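You operate a simulated robot arm through the tools that you are given. There is no shell and no other tool. Be economical: measure what you need, move in short steps, check, and stop when the job is done.

The job below is to be done with a simulated robot arm. You get a single attempt, and the scene is never put back.

TASK
Vent the keg line, uncouple the full slim keg and cap its neck.
Fine: gauge at nought and vent shut, coupler lever up before lifting; coupler in the cup on the cup post; green dust cap on.

Only the result counts: the job must be done as asked and must still hold three seconds after the hand-in. Knocking over, shifting, dropping, spilling or breaking anything else fails it. A push-on lid holds only when it is set on centred and level and pressed home; a screw cap is set on level and turned clockwise until tight.

THE ROBOT
A 7-joint arm with a two-finger parallel gripper, fixed in place. Base frame: the origin is at the foot of the arm, x ahead of it, y to its left, z up. Readings come in m, degrees, newtons and seconds.
Its first joint turns from -166.0 to 166.0 degrees. Payload 4.4 kg.
The TCP is the grasp point between the finger pads, 0.023 m short of the fingertips. In the tool frame z runs along the fingers and y along their closing line. Largest opening 0.094 m; finger width 0.038, thickness 0.01; the body of the gripper, 0.054 by 0.096 m, starts 0.039 m behind the TCP.
Orientation is that of the tool frame in the base frame, as [roll, pitch, yaw] about the fixed x, y, z axes, in that order (R = Rz(yaw) Ry(pitch) Rx(roll)). With the fingers straight down and closing along the base's y, the tool's x points along the base's -x, its y along +y and its z along -z.

THE INTERFACE
- The arm moves only by the tool servo_tool. Its argument "plan" is a list of rows, each a list of 7 numbers: the shift along the base's x, y, z in units of 30 mm (1.0 is 30 mm), then the turn, a rotation vector about the base's x, y, z in units of 6 degrees (1.0 is 6 degrees), then the opening, from 0 (shut) to 1 (fully open). In form: [[tx, ty, tz, ax, ay, az, fingers], ...]. A call has 1 to 10 rows; each row shifts and turns the commanded pose from where the row before left it. A call with a number of a shift or a turn outside -1 to 1 is refused whole. Rows are played at 5 a second. More than 0.05 m and 8.6 degrees between two rows, or a gripper value outside its range, and nothing of the call is played. Where a pose cannot be reached the arm comes as near as it can. A force on the tool above 40 N (or 10 N above the force at the start of the call, whichever is more), or a blocked arm, ends the call early, and 0.2 s more pass. Each finger travels about 0.072 m/s and halts on what it meets, pressing with about 23 N; the grip force reading is that of the motor and also rises with nothing between the fingers. The clock runs only during rows and for 0.2 s after the last one: add rows that do not move to give the fingers time. It gives the time, the measured TCP pose, the force on the tool (base axes), the opening and the grip force at its end, in the units of the frame above (readings bear some noise).
- Cameras (640 x 400 px; columns grow to the right, rows downward): "scene" is fixed at [0.0444, 0.5083, 1.0644]; the picture's right is [0.05, -1.00, 0.00], its down [-0.36, -0.02, -0.93] and it looks along [0.93, 0.04, -0.36] (base axes); focal length 214 px, centre (320, 200). "wrist" rides on the gripper at [0.086, 0.016, -0.075] in the tool frame; the picture's right is [-0.18, 0.98, 0.00], its down [-0.58, -0.11, -0.81] and it looks along [-0.79, -0.15, 0.59] (tool axes); focal length 243 px, centre (320, 200). There is no depth. A picture from a camera that has moved, and an enlarged one, comes with that camera's place and axes in the base frame and with its lens. The place of the scene camera against the robot may be out by one fixed shift of up to 0.012 m in any direction.
- capture(camera): a new picture of that camera. The clock stands still meanwhile.
- close_up(camera, box): a new picture of the part [left, top, right, bottom] of that camera's present view, enlarged. The clock stands still meanwhile.
- hand_in(): hands the job in; it is judged then, once.

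Work in short steps. Places have to be worked out from the pictures, the camera data and where the tool is seen: move nearer, look again, correct. Check each grasp and each placing, and mend what went wrong. You have 120 turns and 84 pictures in all, those below and enlarged ones among them. Open the gripper and draw the arm clear of the work before you hand the job in, unless the task says otherwise; then end with one line.

The tools are called after ">>>" as a command line: name --pt "numbers of a row" for each row, then --argument value for the rest, lists and objects as JSON in quotes. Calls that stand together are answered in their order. servo_tool: Moves the arm, as the interface text tells. Its arguments: {"type":"object","properties":{"plan":{"type":"array"}},"required":["plan"]} The other tools are called the same way: capture (camera) takes a picture; close_up (camera, box) takes an enlarged picture of a part of a camera's view; hand_in () hands the job in.

At the start:

```text
t: 0.0
tcp_pos: [0.8045, 0.2769, 1.225]
tool_rot: [180.0, 0.0, -180.0]
force: [-0.4, -0.1, -0.1]
finger_gap: 0.094
finger_force: 0.1
```

scene: 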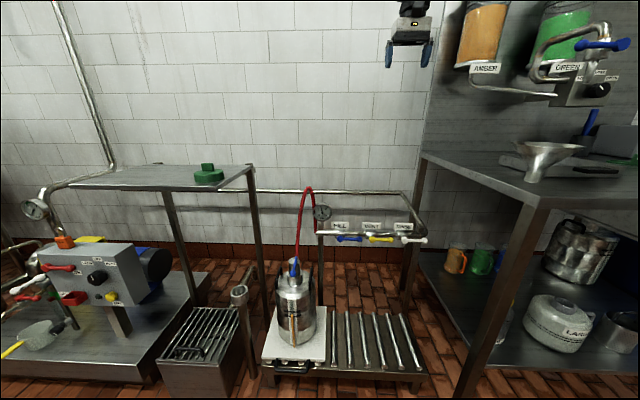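
wrist: 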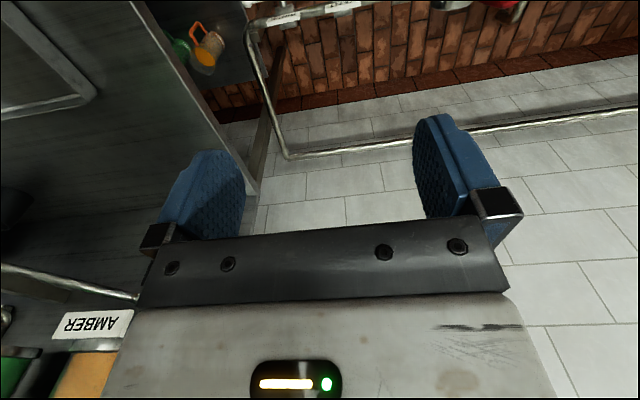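

The scene shows a keg with coupler in the middle, valves FILL/VENT/other on a rail, a cup post and a green cap on a shelf. I'll enlarge the key areas.

>>> close_up --camera "scene" --box '[220, 170, 440, 310]'

>>> close_up --camera "scene" --box '[150, 250, 350, 390]'

>>> close_up --camera "scene" --box '[160, 150, 260, 210]'

>>> close_up --camera "scene" --box '[300, 195, 440, 260]'

>>> close_up --camera "scene" --box '[260, 245, 340, 385]'

```text
2.86 times, centred on (330, 240) of scene
camera zoom: at [0.0444, 0.5083, 1.0644], right [0.05, -1.0, 0.0], down [-0.36, -0.02, -0.93], along [0.93, 0.04, -0.36], focal length 613 px, centre (291, 86)
```

zoom: 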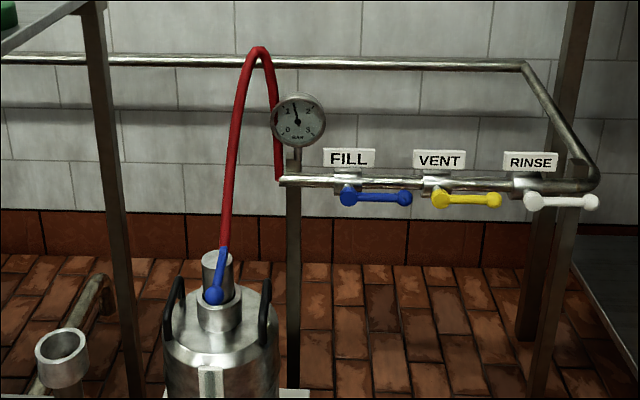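

```text
2.86 times, centred on (250, 320) of scene
camera zoom: at [0.0444, 0.5083, 1.0644], right [0.05, -1.0, 0.0], down [-0.36, -0.02, -0.93], along [0.93, 0.04, -0.36], focal length 613 px, centre (520, -143)
```

zoom: 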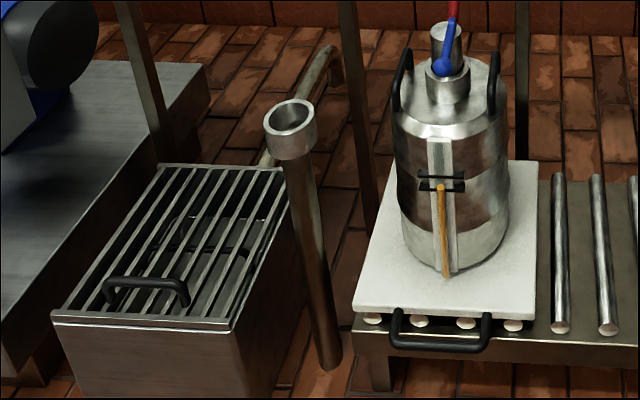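

```text
6.40 times, centred on (210, 180) of scene
camera zoom: at [0.0444, 0.5083, 1.0644], right [0.05, -1.0, 0.0], down [-0.36, -0.02, -0.93], along [0.93, 0.04, -0.36], focal length 1373 px, centre (1024, 328)
```

zoom: 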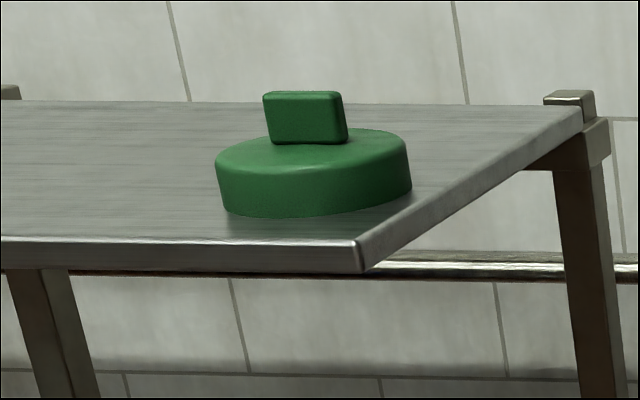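

```text
4.57 times, centred on (370, 228) of scene
camera zoom: at [0.0444, 0.5083, 1.0644], right [0.05, -1.0, 0.0], down [-0.36, -0.02, -0.93], along [0.93, 0.04, -0.36], focal length 980 px, centre (91, 74)
```

zoom: 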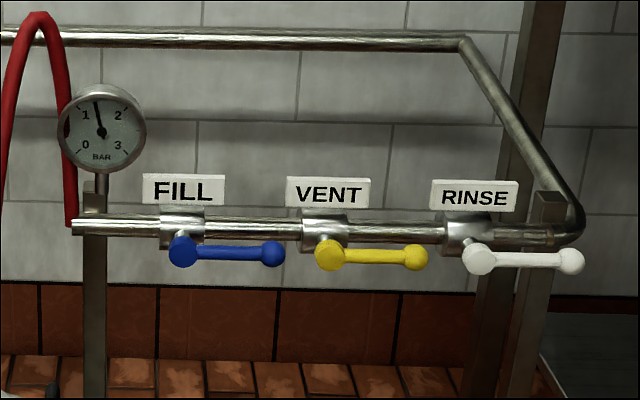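

```text
2.86 times, centred on (300, 315) of scene
camera zoom: at [0.0444, 0.5083, 1.0644], right [0.05, -1.0, 0.0], down [-0.36, -0.02, -0.93], along [0.93, 0.04, -0.36], focal length 613 px, centre (377, -129)
```

zoom: 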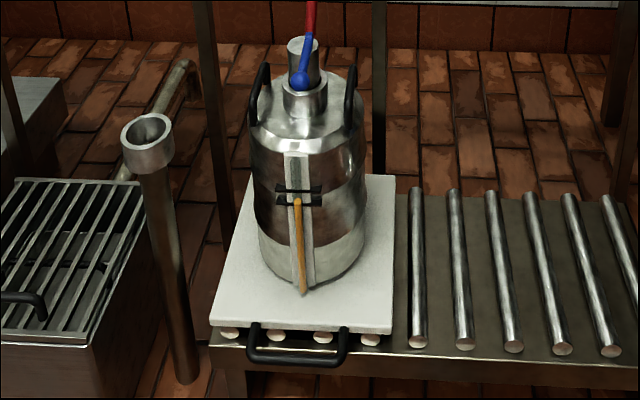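

The keg is roughly at (0.69, 0.63) with its coupler top near z 0.58, and the cup post, valves and cap shelf are less certain. I'll bring the wrist camera closer for triangulation, moving back and down in free air.

>>> servo_tool --pt "-0.9 0.45 -0.95 0 0 0 1" --pt "-0.9 0.45 -0.95 0 0 0 1" --pt "-0.9 0.45 -0.95 0 0 0 1" --pt "-0.9 0.45 -0.95 0 0 0 1" --pt "-0.9 0.45 -0.95 0 0 0 1" --pt "-0.9 0.45 -0.95 0 0 0 1" --pt "-0.9 0.45 -0.95 0 0 0 1" --pt "-0.9 0.45 -0.95 0 0 0 1" --pt "-0.9 0.45 -0.95 0 0 0 1" --pt "-0.9 0.45 -0.95 0 0 0 1"

>>> capture --camera "wrist"

>>> capture --camera "scene"

```text
t: 2.2
tcp_pos: [0.5315, 0.4147, 0.9419]
tool_rot: [180.0, 0.0, -180.0]
force: [0.1, 0.7, 0.2]
finger_gap: 0.0939
finger_force: 0.1
```

```text
76 pictures are left
camera wrist: at [0.4444, 0.4303, 1.0164], right [0.18, 0.98, 0.0], down [0.58, -0.11, 0.81], along [0.79, -0.15, -0.59], focal length 243 px, centre (320, 200)
```

wrist: 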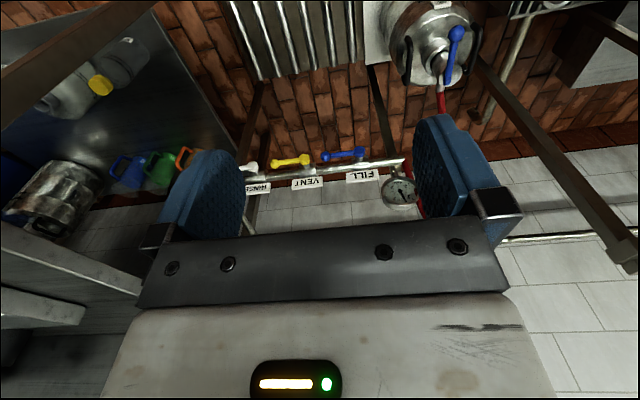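

```text
75 pictures are left
```

scene: 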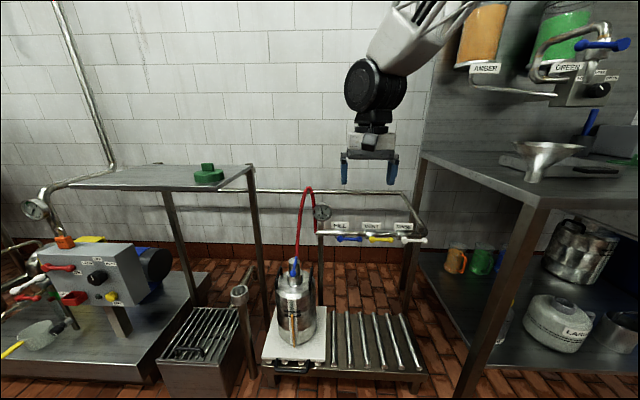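

Triangulation puts the vent lever pivot at about (0.866, 0.313, 0.566) and the coupler lever ball at about (0.64, 0.62, 0.55). I'll look closer at the lever and valve shapes.

>>> close_up --camera "wrist" --box '[370, 0, 520, 94]'

>>> close_up --camera "wrist" --box '[230, 130, 430, 220]'

>>> close_up --camera "scene" --box '[265, 235, 329, 275]'

```text
4.26 times, centred on (445, 47) of wrist
camera zoom: at [0.4444, 0.4303, 1.0164], right [0.18, 0.98, 0.0], down [0.58, -0.11, 0.81], along [0.79, -0.15, -0.59], focal length 1032 px, centre (-212, 851)
```

zoom: 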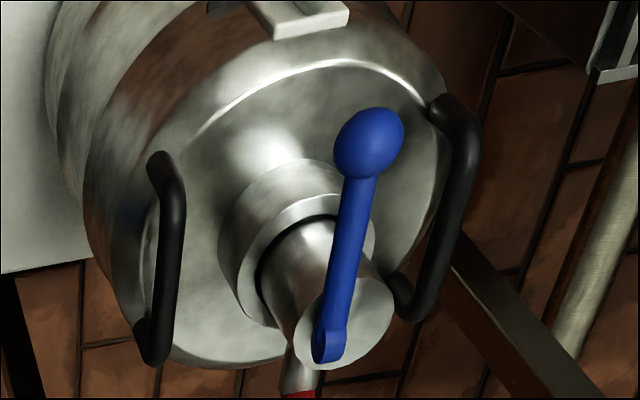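

```text
3.20 times, centred on (330, 175) of wrist
camera zoom: at [0.4444, 0.4303, 1.0164], right [0.18, 0.98, 0.0], down [0.58, -0.11, 0.81], along [0.79, -0.15, -0.59], focal length 776 px, centre (288, 280)
```

zoom: 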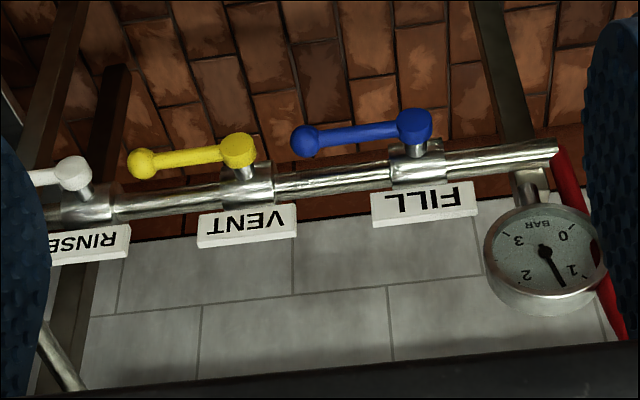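

```text
10.00 times, centred on (297, 255) of scene
camera zoom: at [0.0444, 0.5083, 1.0644], right [0.05, -1.0, 0.0], down [-0.36, -0.02, -0.93], along [0.93, 0.04, -0.36], focal length 2145 px, centre (550, -350)
```

zoom: 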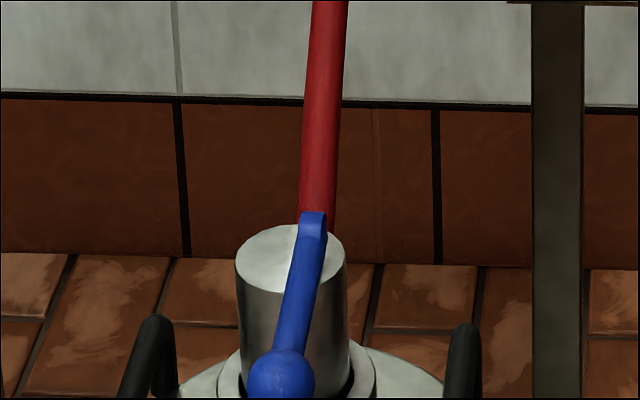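

The valve levers swing about stems pointing toward the robot (−x), and the coupler lever hinges at the coupler top with its ball toward me, so it is down. Horizontal tool with the camera on top suits all this, so I'll first yaw the tool 180° in free air.

>>> servo_tool --pt "0 0 0 0 0 1 1" --pt "0 0 0 0 0 1 1" --pt "0 0 0 0 0 1 1" --pt "0 0 0 0 0 1 1" --pt "0 0 0 0 0 1 1" --pt "0 0 0 0 0 1 1" --pt "0 0 0 0 0 1 1" --pt "0 0 0 0 0 1 1" --pt "0 0 0 0 0 1 1" --pt "0 0 0 0 0 1 1"

>>> servo_tool --pt "0 0 0 0 0 1 1" --pt "0 0 0 0 0 1 1" --pt "0 0 0 0 0 1 1" --pt "0 0 0 0 0 1 1" --pt "0 0 0 0 0 1 1" --pt "0 0 0 0 0 1 1" --pt "0 0 0 0 0 1 1" --pt "0 0 0 0 0 1 1" --pt "0 0 0 0 0 1 1" --pt "0 0 0 0 0 1 1"

>>> capture --camera "wrist"

```text
t: 4.4
tcp_pos: [0.5341, 0.4111, 0.9392]
tool_rot: [-180.0, 0.1, -120.0]
force: [0.4, 0.1, 0.2]
finger_gap: 0.094
finger_force: 0.1
```

```text
t: 6.6
tcp_pos: [0.5356, 0.4123, 0.9399]
tool_rot: [-180.0, 0.0, -59.9]
force: [0.6, -0.1, 0.4]
finger_gap: 0.0942
finger_force: 0.0
```

```text
71 pictures are left
camera wrist: at [0.5625, 0.33, 1.0149], right [-0.94, -0.33, 0.0], down [-0.2, 0.56, 0.81], along [-0.27, 0.76, -0.59], focal length 243 px, centre (320, 200)
```

wrist: 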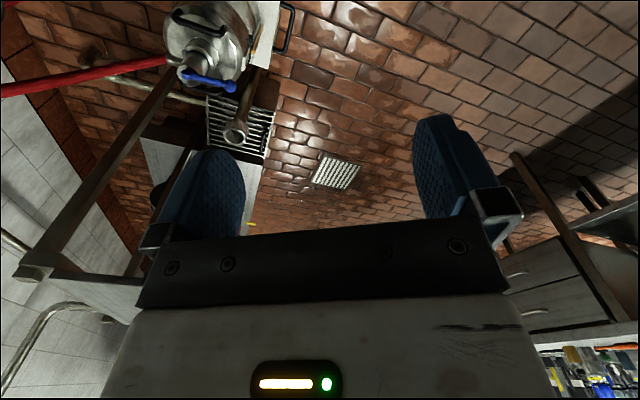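

This view gives the cup rim at about (0.64, 0.83, 0.46). I'll finish the yaw.

>>> servo_tool --pt "0 0 0 0 0 1 1" --pt "0 0 0 0 0 1 1" --pt "0 0 0 0 0 1 1" --pt "0 0 0 0 0 1 1" --pt "0 0 0 0 0 1 1" --pt "0 0 0 0 0 1 1" --pt "0 0 0 0 0 1 1" --pt "0 0 0 0 0 1 1" --pt "0 0 0 0 0 1 1" --pt "0 0 0 0 0 1 1"

>>> servo_tool --pt "0 -0.4 -0.5 0 -1 0 1" --pt "0 -0.4 -0.5 0 -1 0 1" --pt "0 -0.4 -0.5 0 -1 0 1" --pt "0 -0.4 -0.5 0 -1 0 1" --pt "0 -0.4 -0.5 0 -1 0 1" --pt "0 -0.4 -0.5 0 -1 0 1" --pt "0 -0.4 -0.5 0 -1 0 1" --pt "0 -0.4 -0.5 0 -1 0 1" --pt "0 -0.4 -0.5 0 -1 0 1" --pt "0 -0.4 -0.5 0 -1 0 1"

```text
t: 8.8
tcp_pos: [0.5325, 0.4125, 0.9404]
tool_rot: [-180.0, 0.1, 0.2]
force: [-0.3, 1.2, 0.4]
finger_gap: 0.0941
finger_force: 0.1
```

```text
t: 11.0
tcp_pos: [0.5358, 0.2941, 0.7904]
tool_rot: [-179.8, -60.2, -0.1]
force: [0.3, -0.4, 0.1]
finger_gap: 0.094
finger_force: 0.1
```

Works well; I'll finish the tilt to horizontal, then look.

>>> servo_tool --pt "0.2 0 -0.8 0 -1 0 1" --pt "0.2 0 -0.8 0 -1 0 1" --pt "0.2 0 -0.8 0 -1 0 1" --pt "0.2 0 -0.8 0 -1 0 1" --pt "0.2 0 -0.8 0 -1 0 1"

>>> capture --camera "wrist"

```text
t: 12.2
tcp_pos: [0.5632, 0.2916, 0.6695]
tool_rot: [-16.5, -89.9, -163.5]
force: [0.1, 0.5, 0.2]
finger_gap: 0.0941
finger_force: 0.2
```

```text
70 pictures are left
camera wrist: at [0.4868, 0.2766, 0.7554], right [0.0, -0.98, -0.18], down [-0.81, 0.11, -0.58], along [0.59, 0.15, -0.79], focal length 243 px, centre (320, 200)
```

wrist: 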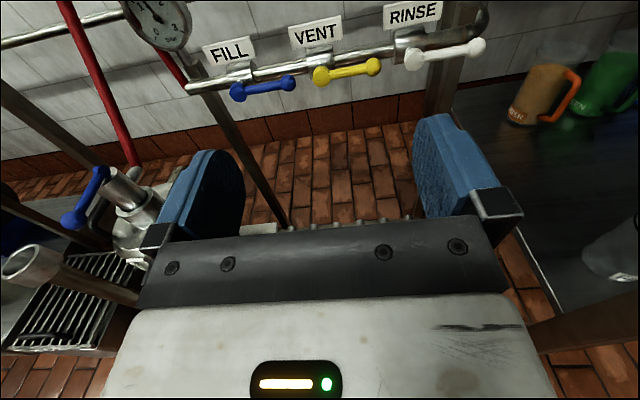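

The camera-up view confirms the vent pivot at (0.863, 0.313, 0.570) and its ball at (0.863, 0.230, 0.569). With closed fingers pointing +x, I'll approach just above the vent lever.

>>> servo_tool --pt "0.98 -0.14 -0.13 0 0 0 0" --pt "0.98 -0.14 -0.13 0 0 0 0" --pt "0.98 -0.14 -0.13 0 0 0 0" --pt "0.98 -0.14 -0.13 0 0 0 0" --pt "0.98 -0.14 -0.13 0 0 0 0" --pt "0.98 -0.14 -0.13 0 0 0 0" --pt "0.98 -0.14 -0.13 0 0 0 0" --pt "0.98 -0.14 -0.13 0 0 0 0" --pt "0 0 0 0 0 0 0"

>>> capture --camera "wrist"

>>> close_up --camera "scene" --box '[290, 190, 450, 290]'

```text
t: 14.2
tcp_pos: [0.8, 0.2587, 0.639]
tool_rot: [-125.4, -89.9, -54.7]
force: [-0.5, 0.8, 0.2]
finger_gap: 0.0
finger_force: 23.5
```

```text
69 pictures are left
camera wrist: at [0.7243, 0.2425, 0.7252], right [0.0, -0.98, -0.18], down [-0.81, 0.11, -0.58], along [0.59, 0.15, -0.79], focal length 243 px, centre (320, 200)
```

wrist: 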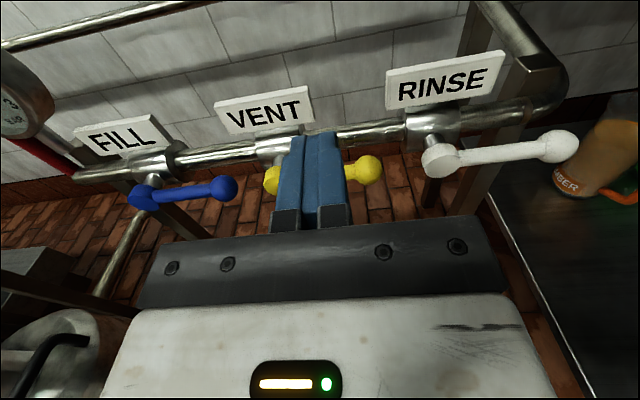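

```text
4.00 times, centred on (370, 240) of scene
camera zoom: at [0.0444, 0.5083, 1.0644], right [0.05, -1.0, 0.0], down [-0.36, -0.02, -0.93], along [0.93, 0.04, -0.36], focal length 858 px, centre (120, 40)
```

zoom: 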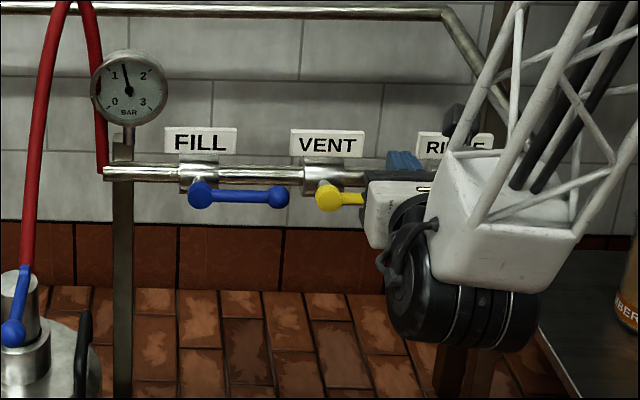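

Fingers are above the lever gap; pipe is at x≈0.91. I'll drop slightly, poke in over the lever, and then press down gently to test the direction.

>>> servo_tool --pt "0 -0.1 -0.8 0 0 0 0" --pt "0.87 0 0 0 0 0 0" --pt "0.87 0 0 0 0 0 0" --pt "0 0 -0.3 0 0 0 0" --pt "0 -0.1 -0.5 0 0 0 0" --pt "0 -0.1 -0.5 0 0 0 0"

>>> capture --camera "wrist"

```text
t: 15.6
tcp_pos: [0.8515, 0.2492, 0.5771]
tool_rot: [26.8, -90.0, 153.2]
force: [-0.6, 0.4, 0.5]
finger_gap: 0.0
finger_force: 23.0
```

```text
67 pictures are left
camera wrist: at [0.7748, 0.2346, 0.6627], right [0.0, -0.98, -0.18], down [-0.81, 0.11, -0.58], along [0.59, 0.15, -0.79], focal length 243 px, centre (320, 200)
```

wrist: 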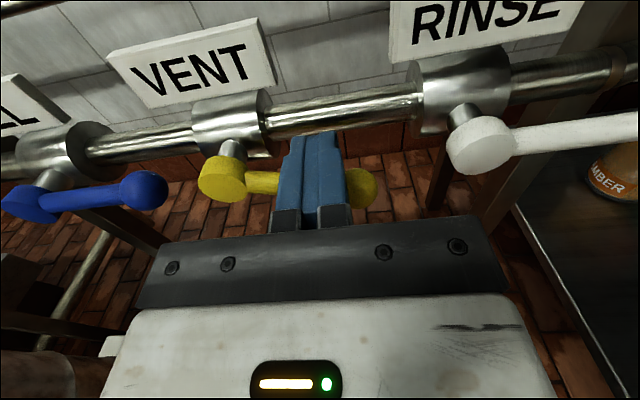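

Lever yields freely downward. I'll continue along the arc to roughly 90° down.

>>> servo_tool --pt "0 0 -0.38 0 0 0 0" --pt "0 0.12 -0.58 0 0 0 0" --pt "0 0.31 -0.53 0 0 0 0" --pt "0 0.5 -0.41 0 0 0 0" --pt "0 0.63 -0.25 0 0 0 0"

>>> capture --camera "wrist"

>>> close_up --camera "scene" --box '[290, 190, 450, 290]'

```text
t: 16.9
tcp_pos: [0.8512, 0.294, 0.5133]
tool_rot: [-8.7, -89.8, -171.4]
force: [-7.0, -17.4, 13.4]
finger_gap: 0.0
finger_force: 22.6
stopped in row 5: the force on the tool passed its limit (the readings are from after the stop); the commanded pose is now the measured one
```

```text
66 pictures are left
camera wrist: at [0.7749, 0.2782, 0.5996], right [0.0, -0.98, -0.18], down [-0.8, 0.11, -0.58], along [0.59, 0.15, -0.79], focal length 243 px, centre (320, 200)
```

wrist: 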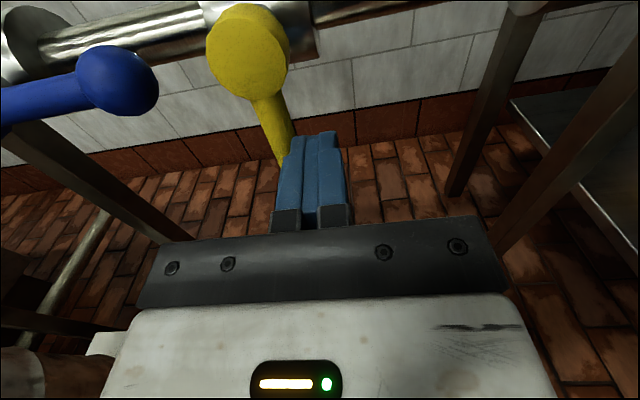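

```text
4.00 times, centred on (370, 240) of scene
camera zoom: at [0.0444, 0.5083, 1.0644], right [0.05, -1.0, 0.0], down [-0.36, -0.02, -0.93], along [0.93, 0.04, -0.36], focal length 858 px, centre (120, 40)
```

zoom: 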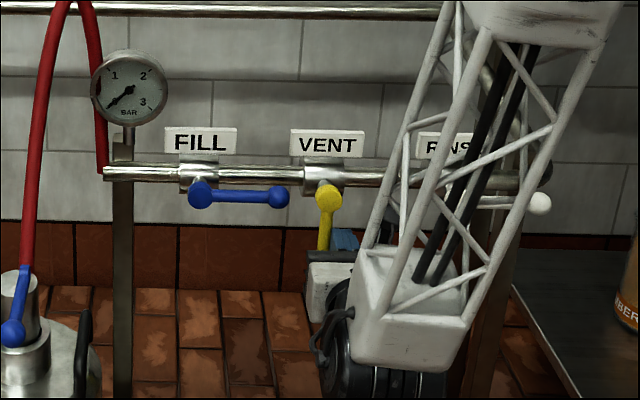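

The vent is open and the gauge needle is at 0. I'll retreat, go round to the other side of the lever and poke in for closing.

>>> servo_tool --pt "-0.2 -0.3 0 0 0 0 0" --pt "-0.9 0 0 0 0 0 0" --pt "-0.8 0 0 0 0 0 0" --pt "0 1 -0.1 0 0 0 0" --pt "0 1 -0.1 0 0 0 0" --pt "0 0 0 0 0 0 0"

>>> close_up --camera "scene" --box '[305, 200, 369, 240]'

>>> capture --camera "wrist"

```text
t: 18.3
tcp_pos: [0.7957, 0.3452, 0.5058]
tool_rot: [-12.4, -90.0, -167.5]
force: [-0.3, -0.5, -0.2]
finger_gap: 0.0001
finger_force: 22.8
```

```text
10.00 times, centred on (337, 220) of scene
camera zoom: at [0.0444, 0.5083, 1.0644], right [0.05, -1.0, 0.0], down [-0.36, -0.02, -0.93], along [0.93, 0.04, -0.36], focal length 2145 px, centre (150, 0)
```

zoom: 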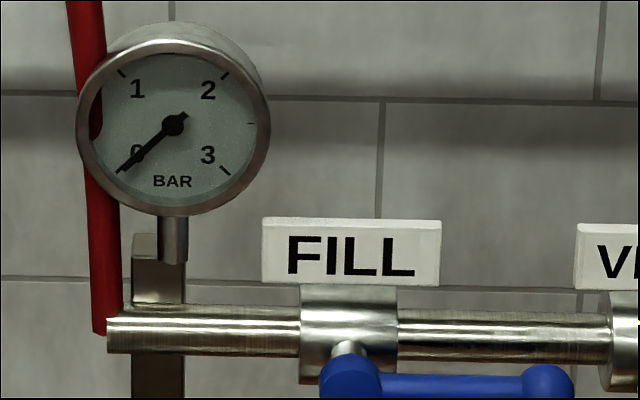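

```text
63 pictures are left
camera wrist: at [0.7184, 0.3302, 0.5928], right [0.0, -0.98, -0.18], down [-0.8, 0.11, -0.58], along [0.59, 0.15, -0.79], focal length 243 px, centre (320, 200)
```

wrist: 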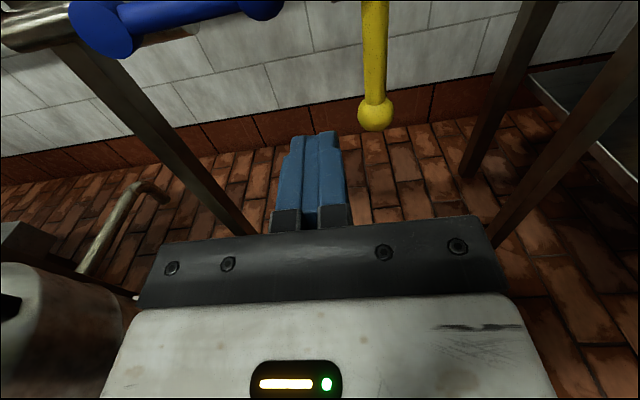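

Gauge is at 0 with the lever hanging straight down. I'll poke in on its left side and sweep it back along the arc to horizontal.

>>> servo_tool --pt "0.95 0 0.1 0 0 0 0" --pt "0.9 0 0.1 0 0 0 0" --pt "0 -0.5 0 0 0 0 0" --pt "0 -0.81 -0.17 0 0 0 0" --pt "0 -0.48 0.1 0 0 0 0" --pt "0 -0.48 0.2 0 0 0 0" --pt "0 -0.43 0.4 0 0 0 0" --pt "0 -0.3 0.5 0 0 0 0"

>>> capture --camera "wrist"

```text
t: 20.2
tcp_pos: [0.8487, 0.2562, 0.5391]
tool_rot: [160.4, -89.6, 19.5]
force: [-2.6, 1.5, -7.8]
finger_gap: 0.0003
finger_force: 22.9
stopped in row 8: the force on the tool passed its limit (the readings are from after the stop); the commanded pose is now the measured one
```

```text
62 pictures are left
camera wrist: at [0.7723, 0.2395, 0.6263], right [0.0, -0.98, -0.18], down [-0.81, 0.11, -0.58], along [0.59, 0.15, -0.8], focal length 243 px, centre (320, 200)
```

wrist: 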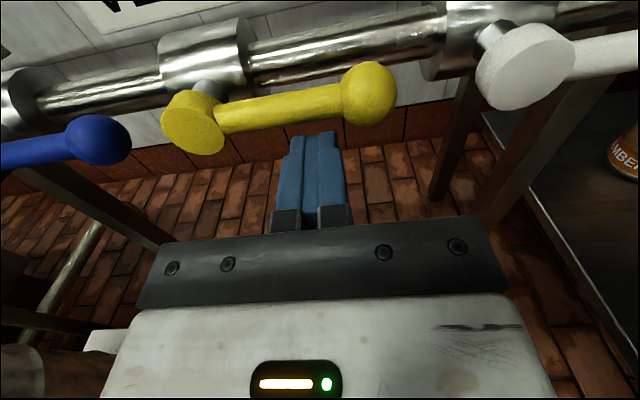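

The lever is back at its stop (ball at z≈0.57, level). I'll draw back toward x≈0.55, then verify.

>>> servo_tool --pt "-0.2 0 -0.3 0 0 0 0" --pt "-0.9 0 0 0 0 0 0" --pt "-1 0.5 0 0 0 0 0" --pt "-1 1 0.5 0 0 0 0" --pt "-1 1 0.5 0 0 0 0" --pt "-1 1 0.5 0 0 0 0" --pt "-1 1 0.5 0 0 0 0" --pt "-1 1 0.5 0 0 0 0" --pt "-1 1 0.5 0 0 0 0" --pt "-1 1 0.5 0 0 0 0"

>>> capture --camera "wrist"

>>> close_up --camera "scene" --box '[290, 190, 450, 290]'

```text
t: 22.4
tcp_pos: [0.5756, 0.4813, 0.6368]
tool_rot: [163.0, -89.7, 16.9]
force: [0.2, 0.1, -0.7]
finger_gap: 0.0
finger_force: 23.0
```

```text
61 pictures are left
camera wrist: at [0.4991, 0.466, 0.7233], right [0.0, -0.98, -0.18], down [-0.81, 0.11, -0.58], along [0.59, 0.15, -0.8], focal length 243 px, centre (320, 200)
```

wrist: 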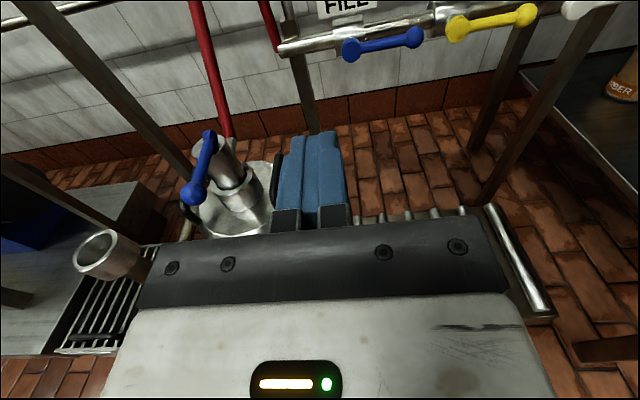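

```text
4.00 times, centred on (370, 240) of scene
camera zoom: at [0.0444, 0.5083, 1.0644], right [0.05, -1.0, 0.0], down [-0.36, -0.02, -0.93], along [0.93, 0.04, -0.36], focal length 858 px, centre (120, 40)
```

zoom: 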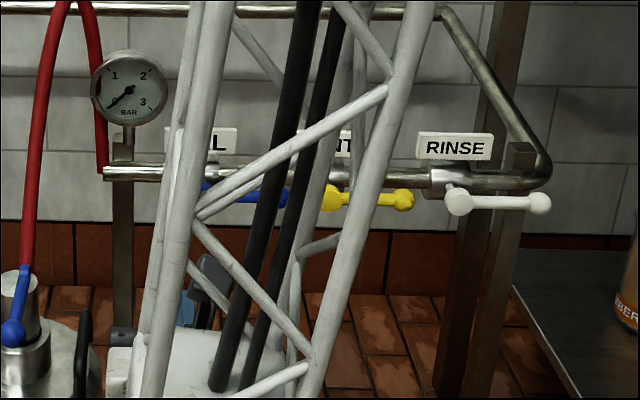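

Vent shut and gauge 0 confirmed. The coupler lever ball is about (0.638, 0.617, 0.568) with the hinge near x≈0.715; I'll line up in front of it and look again.

>>> servo_tool --pt "-0.3 0.99 0.25 0 0 0 0" --pt "-0.3 0.99 0.25 0 0 0 0" --pt "-0.3 0.99 0.25 0 0 0 0" --pt "-0.3 0.99 0.25 0 0 0 0" --pt "0 0.4 0 0 0 0 0" --pt "0 0 0 0 0 0 0"

>>> capture --camera "wrist"

```text
t: 23.8
tcp_pos: [0.538, 0.6113, 0.6661]
tool_rot: [162.4, -89.7, 17.6]
force: [-0.4, 1.1, -0.1]
finger_gap: 0.0
finger_force: 22.3
```

```text
59 pictures are left
camera wrist: at [0.4633, 0.5956, 0.7528], right [0.0, -0.98, -0.18], down [-0.81, 0.11, -0.58], along [0.59, 0.15, -0.8], focal length 243 px, centre (320, 200)
```

wrist: 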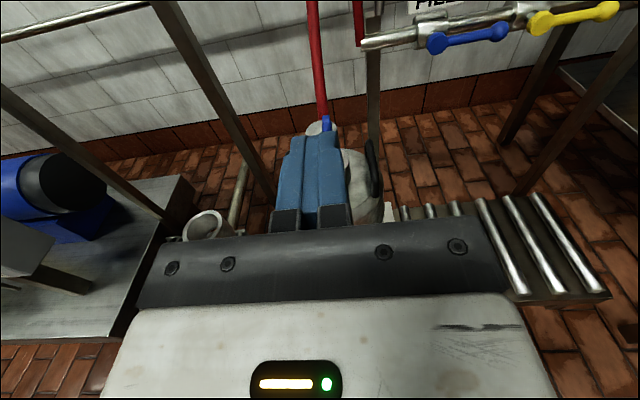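

The closed fingers hide the coupler; I'll open them to look between.

>>> servo_tool --pt "0 0 0 0 0 0 1" --pt "0 0 0 0 0 0 1" --pt "0 0 0 0 0 0 1"

>>> close_up --camera "wrist" --box '[200, 80, 440, 230]'

```text
t: 24.6
tcp_pos: [0.5391, 0.6116, 0.6657]
tool_rot: [161.8, -89.7, 18.0]
force: [-0.6, -0.1, 0.0]
finger_gap: 0.0942
finger_force: 0.1
```

```text
2.67 times, centred on (320, 155) of wrist
camera zoom: at [0.4634, 0.5954, 0.7528], right [0.0, -0.98, -0.18], down [-0.81, 0.11, -0.58], along [0.59, 0.15, -0.8], focal length 647 px, centre (320, 320)
```

zoom: 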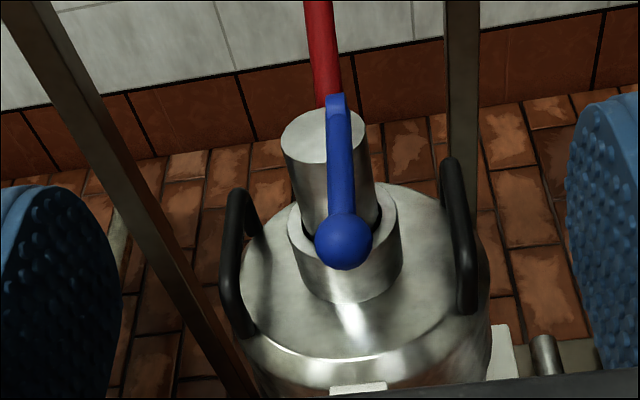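

Now clear: coupler body Ø≈0.038 at about (0.70, 0.627), neck collar Ø≈0.055, handles at y≈0.625±0.053. I'll close the fingers, drop in front of the keg and slide the tip under the lever ball.

>>> servo_tool --pt "0 0.06 -0.94 0 0 0 0" --pt "0 0.06 -0.94 0 0 0 0" --pt "0 0.06 -0.94 0 0 0 0" --pt "0 0.06 -0.94 0 0 0 0" --pt "0 0.06 -0.94 0 0 0 0" --pt "0.9 0 0 0 0 0 0" --pt "0 0 0 0 0 0 0"

>>> capture --camera "wrist"

>>> close_up --camera "scene" --box '[246, 230, 342, 290]'

```text
t: 26.2
tcp_pos: [0.5646, 0.6194, 0.5243]
tool_rot: [160.1, -89.6, 19.9]
force: [0.5, 0.7, 0.9]
finger_gap: 0.0
finger_force: 22.3
```

```text
57 pictures are left
camera wrist: at [0.4898, 0.6035, 0.6114], right [0.0, -0.98, -0.18], down [-0.81, 0.11, -0.58], along [0.59, 0.15, -0.8], focal length 243 px, centre (320, 200)
```

wrist: 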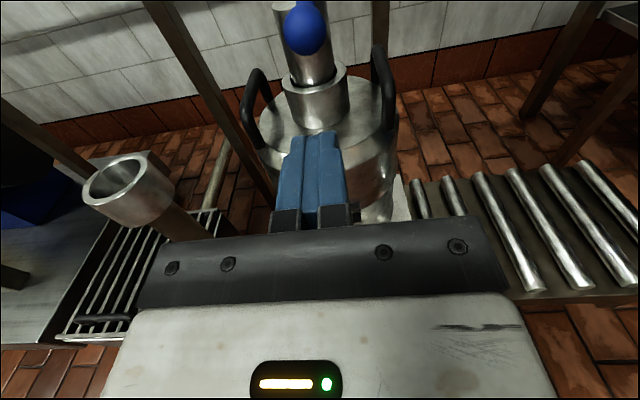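

```text
6.67 times, centred on (294, 260) of scene
camera zoom: at [0.0444, 0.5083, 1.0644], right [0.05, -1.0, 0.0], down [-0.36, -0.02, -0.93], along [0.93, 0.04, -0.36], focal length 1430 px, centre (493, -200)
```

zoom: 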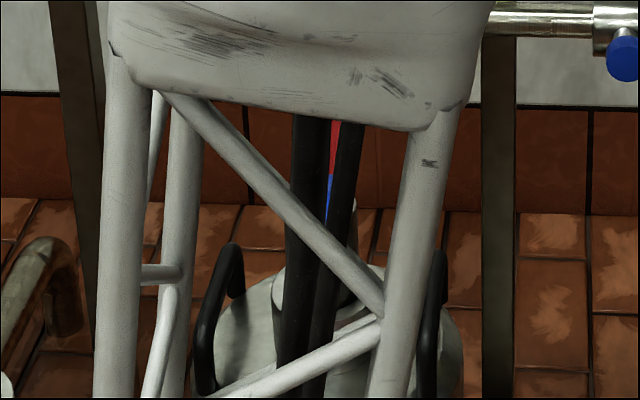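

Ball confirmed at (0.638, 0.620, 0.564), and the finger is aligned below it. Sliding in under it, then lifting to about 40°.

>>> servo_tool --pt "1 0 0 0 0 0 0" --pt "1 0 0 0 0 0 0" --pt "0.2 0 0 0 0 0 0" --pt "0 0 0.5 0 0 0 0" --pt "0 0 0.5 0 0 0 0" --pt "0 0 0.5 0 0 0 0" --pt "0.1 0 0.5 0 0 0 0" --pt "0.1 0 0.5 0 0 0 0"

>>> capture --camera "wrist"

```text
t: 28.0
tcp_pos: [0.6396, 0.6207, 0.6005]
tool_rot: [159.7, -89.7, 20.3]
force: [-0.3, 0.5, 0.3]
finger_gap: 0.0001
finger_force: 22.7
```

```text
55 pictures are left
camera wrist: at [0.5627, 0.605, 0.6869], right [0.0, -0.98, -0.18], down [-0.81, 0.11, -0.58], along [0.59, 0.15, -0.8], focal length 243 px, centre (320, 200)
```

wrist: 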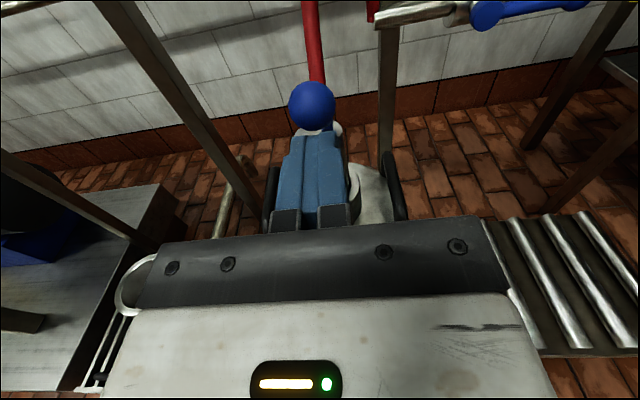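

The lever is at ~45°. Continuing up and forward to upright.

>>> servo_tool --pt "0.4 0 0.25 0 0 0 0" --pt "0.5 0 0.25 0 0 0 0" --pt "0.35 0 0.1 0 0 0 0" --pt "0.35 0 0.1 0 0 0 0" --pt "0.25 0 0 0 0 0 0"

>>> capture --camera "wrist"

```text
t: 29.2
tcp_pos: [0.6934, 0.6226, 0.6207]
tool_rot: [167.3, -89.7, 12.8]
force: [-7.6, 0.3, 2.6]
finger_gap: 0.0002
finger_force: 22.9
```

```text
54 pictures are left
camera wrist: at [0.6181, 0.6057, 0.7079], right [0.0, -0.98, -0.18], down [-0.81, 0.11, -0.58], along [0.59, 0.15, -0.8], focal length 243 px, centre (320, 200)
```

wrist: 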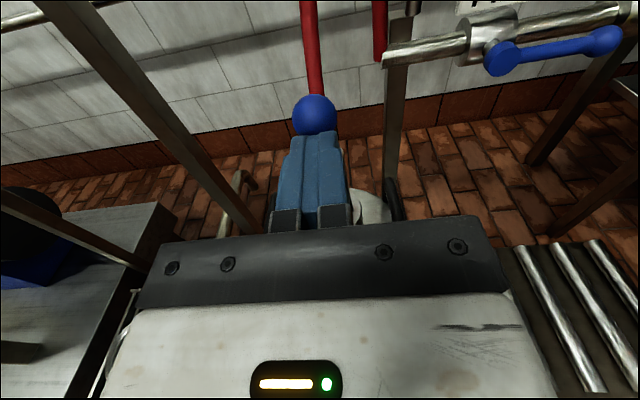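

A resisting force of ~8 N suggests the stop. I'll back off and look.

>>> servo_tool --pt "-1 0 0 0 0 0 0" --pt "-1 0 0 0 0 0 0" --pt "-1 0 0 0 0 0 0" --pt "-1 0 0 0 0 0 1" --pt "-1 0 0.5 0 0 0 1" --pt "0 0 0.5 0 0 0 1"

>>> close_up --camera "wrist" --box '[200, 60, 440, 210]'

```text
t: 30.6
tcp_pos: [0.5439, 0.6202, 0.6512]
tool_rot: [157.2, -89.5, 22.8]
force: [-0.1, -0.8, 0.7]
finger_gap: 0.0939
finger_force: 0.1
```

```text
2.67 times, centred on (320, 135) of wrist
camera zoom: at [0.4676, 0.6036, 0.7387], right [0.0, -0.98, -0.18], down [-0.81, 0.11, -0.58], along [0.59, 0.15, -0.8], focal length 647 px, centre (320, 373)
```

zoom: 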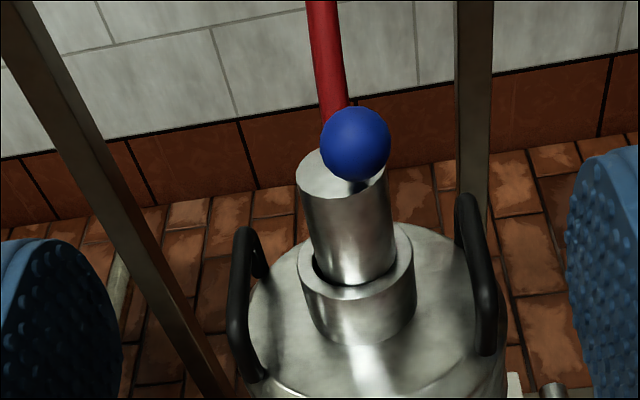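

The lever appears to have swung back to about 35°. I'll wait a moment and check whether it's moving.

>>> servo_tool --pt "0 0 0 0 0 0 1" --pt "0 0 0 0 0 0 1" --pt "0 0 0 0 0 0 1" --pt "0 0 0 0 0 0 1" --pt "0 0 0 0 0 0 1"

>>> close_up --camera "wrist" --box '[200, 60, 440, 210]'

>>> close_up --camera "scene" --box '[246, 230, 342, 290]'

```text
t: 31.8
tcp_pos: [0.5442, 0.6198, 0.6514]
tool_rot: [161.6, -89.7, 18.2]
force: [-0.9, -0.3, 0.5]
finger_gap: 0.0937
finger_force: 0.1
```

```text
2.67 times, centred on (320, 135) of wrist
camera zoom: at [0.468, 0.6038, 0.7388], right [0.0, -0.98, -0.18], down [-0.81, 0.11, -0.58], along [0.59, 0.15, -0.8], focal length 647 px, centre (320, 373)
```

zoom: 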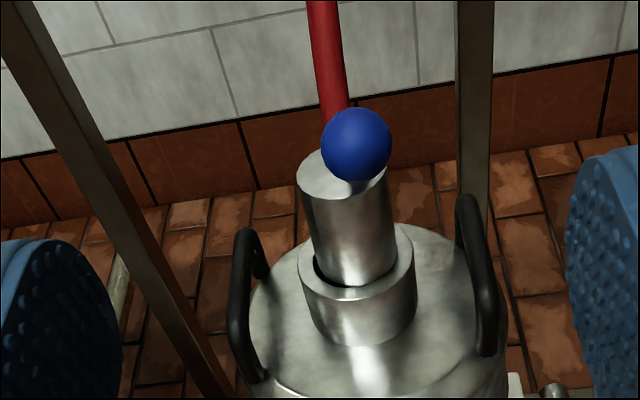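

```text
6.67 times, centred on (294, 260) of scene
camera zoom: at [0.0444, 0.5083, 1.0644], right [0.05, -1.0, 0.0], down [-0.36, -0.02, -0.93], along [0.93, 0.04, -0.36], focal length 1430 px, centre (493, -200)
```

zoom: 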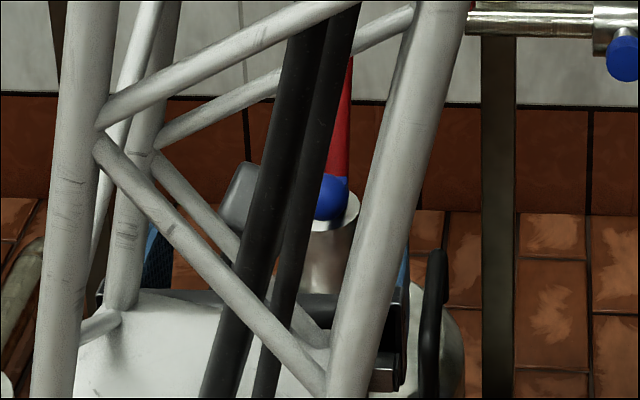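

It's at rest around 35°. I'll repeat the push in smaller steps, reading forces, to see whether there's a stop or a slip back. First close the fingers, get under the ball again.

>>> servo_tool --pt "0 0 -0.6 0 0 0 0" --pt "0 0 -1 0 0 0 0" --pt "0 0 -0.6 0 0 0 0" --pt "1 0 0 0 0 0 0" --pt "1 0 0 0 0 0 0" --pt "1 0 0 0 0 0 0" --pt "0.2 0 0.5 0 0 0 0"

>>> servo_tool --pt "0 0 0.5 0 0 0 0" --pt "0.3 0 0.4 0 0 0 0"

>>> capture --camera "wrist"

```text
t: 33.4
tcp_pos: [0.6395, 0.621, 0.6005]
tool_rot: [158.8, -89.6, 21.2]
force: [-0.1, -0.3, -0.4]
finger_gap: 0.0001
finger_force: 23.1
```

```text
t: 34.0
tcp_pos: [0.6494, 0.6206, 0.6259]
tool_rot: [155.4, -89.7, 24.6]
force: [-7.1, 0.0, -3.8]
finger_gap: 0.0002
finger_force: 23.1
```

```text
50 pictures are left
camera wrist: at [0.5729, 0.6052, 0.713], right [0.0, -0.98, -0.18], down [-0.81, 0.11, -0.58], along [0.59, 0.15, -0.8], focal length 243 px, centre (320, 200)
```

wrist: 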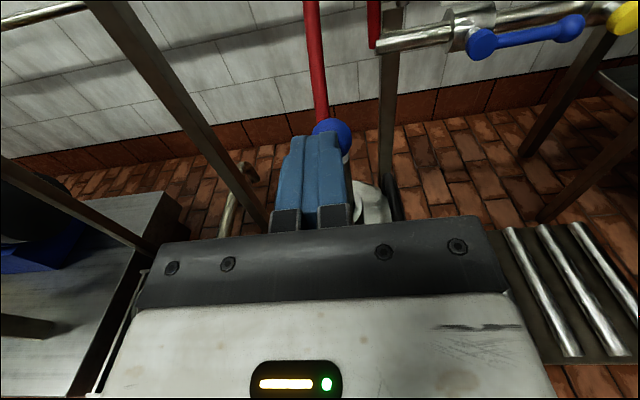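

Force is now about 8 N with the ball near 60°. I'll push a bit further forward and see whether force climbs.

>>> servo_tool --pt "0.35 0 0.1 0 0 0 0"

>>> servo_tool --pt "0.35 0 0.1 0 0 0 0"

>>> servo_tool --pt "0.35 0 0.1 0 0 0 0"

>>> capture --camera "wrist"

```text
t: 34.4
tcp_pos: [0.6592, 0.6213, 0.63]
tool_rot: [158.9, -89.5, 21.1]
force: [-7.1, -0.7, -2.5]
finger_gap: 0.0001
finger_force: 23.1
```

```text
t: 34.8
tcp_pos: [0.6696, 0.6206, 0.6335]
tool_rot: [159.5, -89.7, 20.6]
force: [-6.5, 0.3, -2.7]
finger_gap: 0.0
finger_force: 22.6
```

```text
t: 35.2
tcp_pos: [0.6823, 0.6207, 0.6354]
tool_rot: [166.0, -89.8, 13.9]
force: [-6.8, -0.9, -1.5]
finger_gap: 0.0001
finger_force: 23.0
```

```text
49 pictures are left
camera wrist: at [0.605, 0.605, 0.7228], right [0.0, -0.98, -0.18], down [-0.81, 0.11, -0.58], along [0.59, 0.15, -0.8], focal length 243 px, centre (320, 200)
```

wrist: 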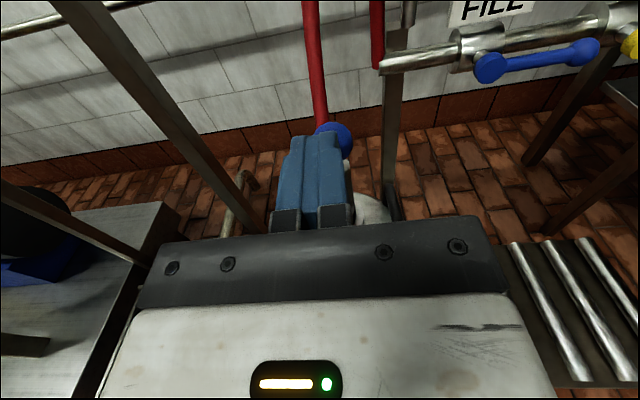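

Constant ~7 N resistance while the ball moves with me to near-upright. I'll retract and watch if the ball follows.

>>> servo_tool --pt "0.35 0 0 0 0 0 0" --pt "-0.3 0 0 0 0 0 0" --pt "-0.3 0 0 0 0 0 0"

>>> close_up --camera "wrist" --box '[200, 60, 440, 210]'

>>> close_up --camera "scene" --box '[246, 230, 342, 290]'

```text
t: 36.0
tcp_pos: [0.6728, 0.62, 0.635]
tool_rot: [155.7, -89.6, 24.3]
force: [-6.3, 0.0, -5.5]
finger_gap: 0.0
finger_force: 23.2
```

```text
2.67 times, centred on (320, 135) of wrist
camera zoom: at [0.5967, 0.6046, 0.7219], right [0.0, -0.98, -0.18], down [-0.81, 0.11, -0.58], along [0.59, 0.15, -0.8], focal length 647 px, centre (320, 373)
```

zoom: 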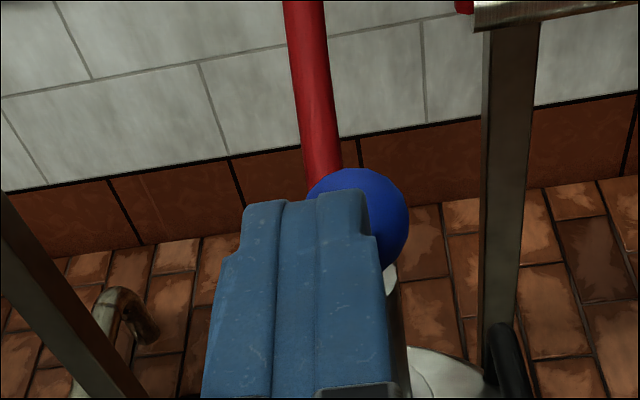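

```text
6.67 times, centred on (294, 260) of scene
camera zoom: at [0.0444, 0.5083, 1.0644], right [0.05, -1.0, 0.0], down [-0.36, -0.02, -0.93], along [0.93, 0.04, -0.36], focal length 1430 px, centre (493, -200)
```

zoom: 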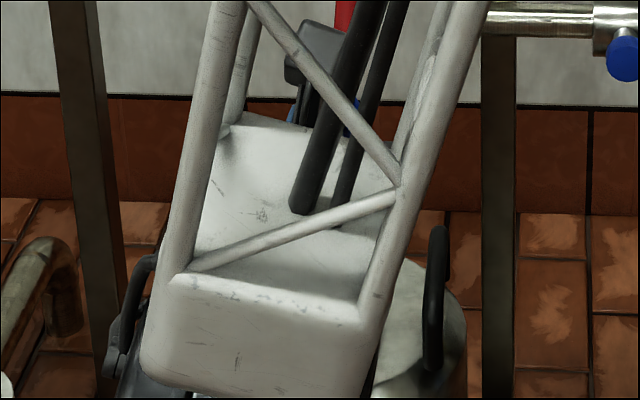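

The lever springs back with me, so anything past about 45° seems to be over-travel. I'll back off fully and inspect coupler seating and lever.

>>> servo_tool --pt "-0.5 0 0 0 0 0 0" --pt "-0.5 0 0 0 0 0 0" --pt "-1 0 0 0 0 0 0" --pt "-1 0 0 0 0 0 1" --pt "-1 0 0.3 0 0 0 1" --pt "-0.7 0 0.3 0 0 0 1" --pt "0 -1 0 0 0 0 1" --pt "0 -1 0 0 0 0 1" --pt "0 -1 0 0 0 0 1"

>>> close_up --camera "wrist" --box '[120, 50, 360, 200]'

>>> close_up --camera "scene" --box '[246, 230, 342, 290]'

```text
t: 38.0
tcp_pos: [0.5319, 0.5313, 0.6547]
tool_rot: [164.8, -89.7, 15.2]
force: [0.1, 0.5, -0.2]
finger_gap: 0.0941
finger_force: 0.0
```

```text
2.67 times, centred on (240, 125) of wrist
camera zoom: at [0.4557, 0.516, 0.7415], right [0.0, -0.98, -0.18], down [-0.81, 0.11, -0.58], along [0.59, 0.15, -0.8], focal length 647 px, centre (533, 400)
```

zoom: 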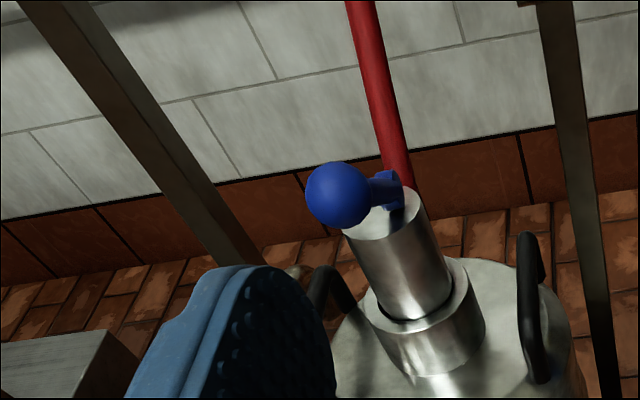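

```text
6.67 times, centred on (294, 260) of scene
camera zoom: at [0.0444, 0.5083, 1.0644], right [0.05, -1.0, 0.0], down [-0.36, -0.02, -0.93], along [0.93, 0.04, -0.36], focal length 1430 px, centre (493, -200)
```

zoom: 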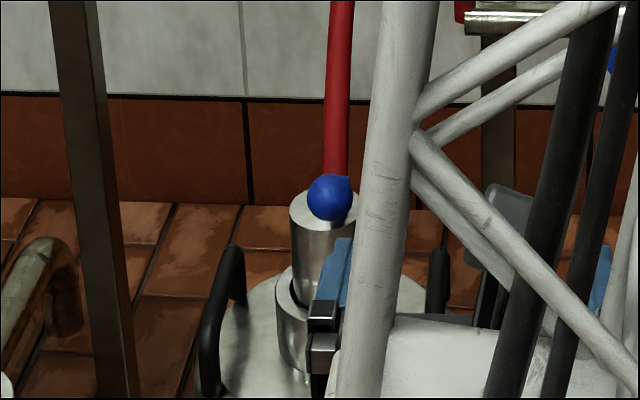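

The coupler is still seated and the lever rests at ~40° up; pushing past that apparently just tilted the freed coupler, so this is its up stop. To grip the coupler without the camera housing hitting the lever, I'll roll the tool 180° (camera below) while clear of things.

>>> servo_tool --pt "-0.5 0 0 1 0 0 1" --pt "-0.5 0 0 1 0 0 1" --pt "-0.5 0 0 1 0 0 1" --pt "0 0 0 1 0 0 1" --pt "0 0 0 1 0 0 1" --pt "0 0 0 1 0 0 1" --pt "0 0 0 1 0 0 1" --pt "0 0 0 1 0 0 1" --pt "0 0 0 1 0 0 1" --pt "0 0 0 1 0 0 1"

>>> servo_tool --pt "0 0 0 1 0 0 1" --pt "0 0 0 1 0 0 1" --pt "0 0 0 1 0 0 1" --pt "0 0 0 1 0 0 1" --pt "0 0 0 1 0 0 1" --pt "0 0 0 1 0 0 1" --pt "0 0 0 1 0 0 1" --pt "0 0 0 1 0 0 1" --pt "0 0 0 1 0 0 1" --pt "0 0 0 1 0 0 1"

>>> servo_tool --pt "0 0 0 1 0 0 1" --pt "0 0 0 1 0 0 1" --pt "0 0 0 1 0 0 1" --pt "0 0 0 1 0 0 1" --pt "0 0 0 1 0 0 1" --pt "0 0 0 1 0 0 1" --pt "0 0 0 1 0 0 1" --pt "0 0 0 1 0 0 1" --pt "0 0 0 1 0 0 1" --pt "0 0 0 1 0 0 1"

>>> capture --camera "wrist"

>>> capture --camera "scene"

```text
t: 40.2
tcp_pos: [0.488, 0.5309, 0.6541]
tool_rot: [-90.2, -30.1, -89.7]
force: [1.1, 0.4, -0.1]
finger_gap: 0.0942
finger_force: 0.1
```

```text
t: 42.4
tcp_pos: [0.4883, 0.5307, 0.6537]
tool_rot: [-89.8, 30.0, -89.7]
force: [0.2, 1.4, -0.2]
finger_gap: 0.0936
finger_force: 0.1
```

```text
t: 44.6
tcp_pos: [0.4863, 0.5304, 0.6542]
tool_rot: [-3.4, 89.7, -3.4]
force: [1.0, -0.4, -1.0]
finger_gap: 0.0941
finger_force: 0.0
```

```text
44 pictures are left
camera wrist: at [0.4109, 0.5468, 0.567], right [0.0, 0.98, 0.18], down [-0.81, -0.11, 0.58], along [0.59, -0.15, 0.8], focal length 243 px, centre (320, 200)
```

wrist: 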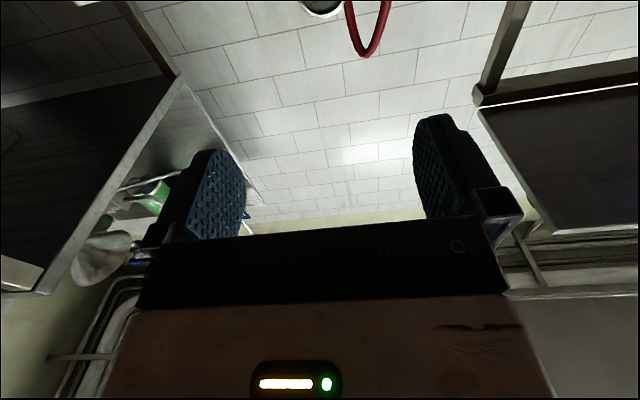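

```text
43 pictures are left
```

scene: 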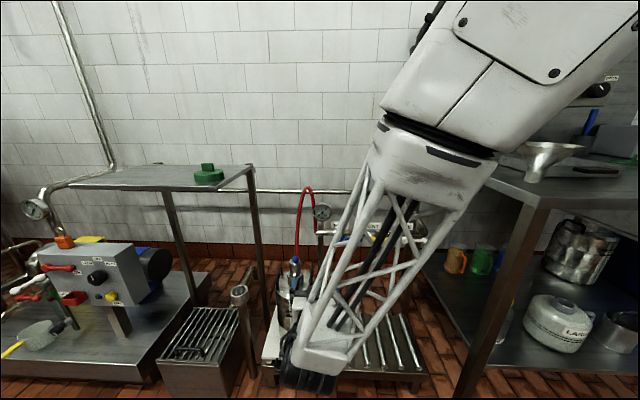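

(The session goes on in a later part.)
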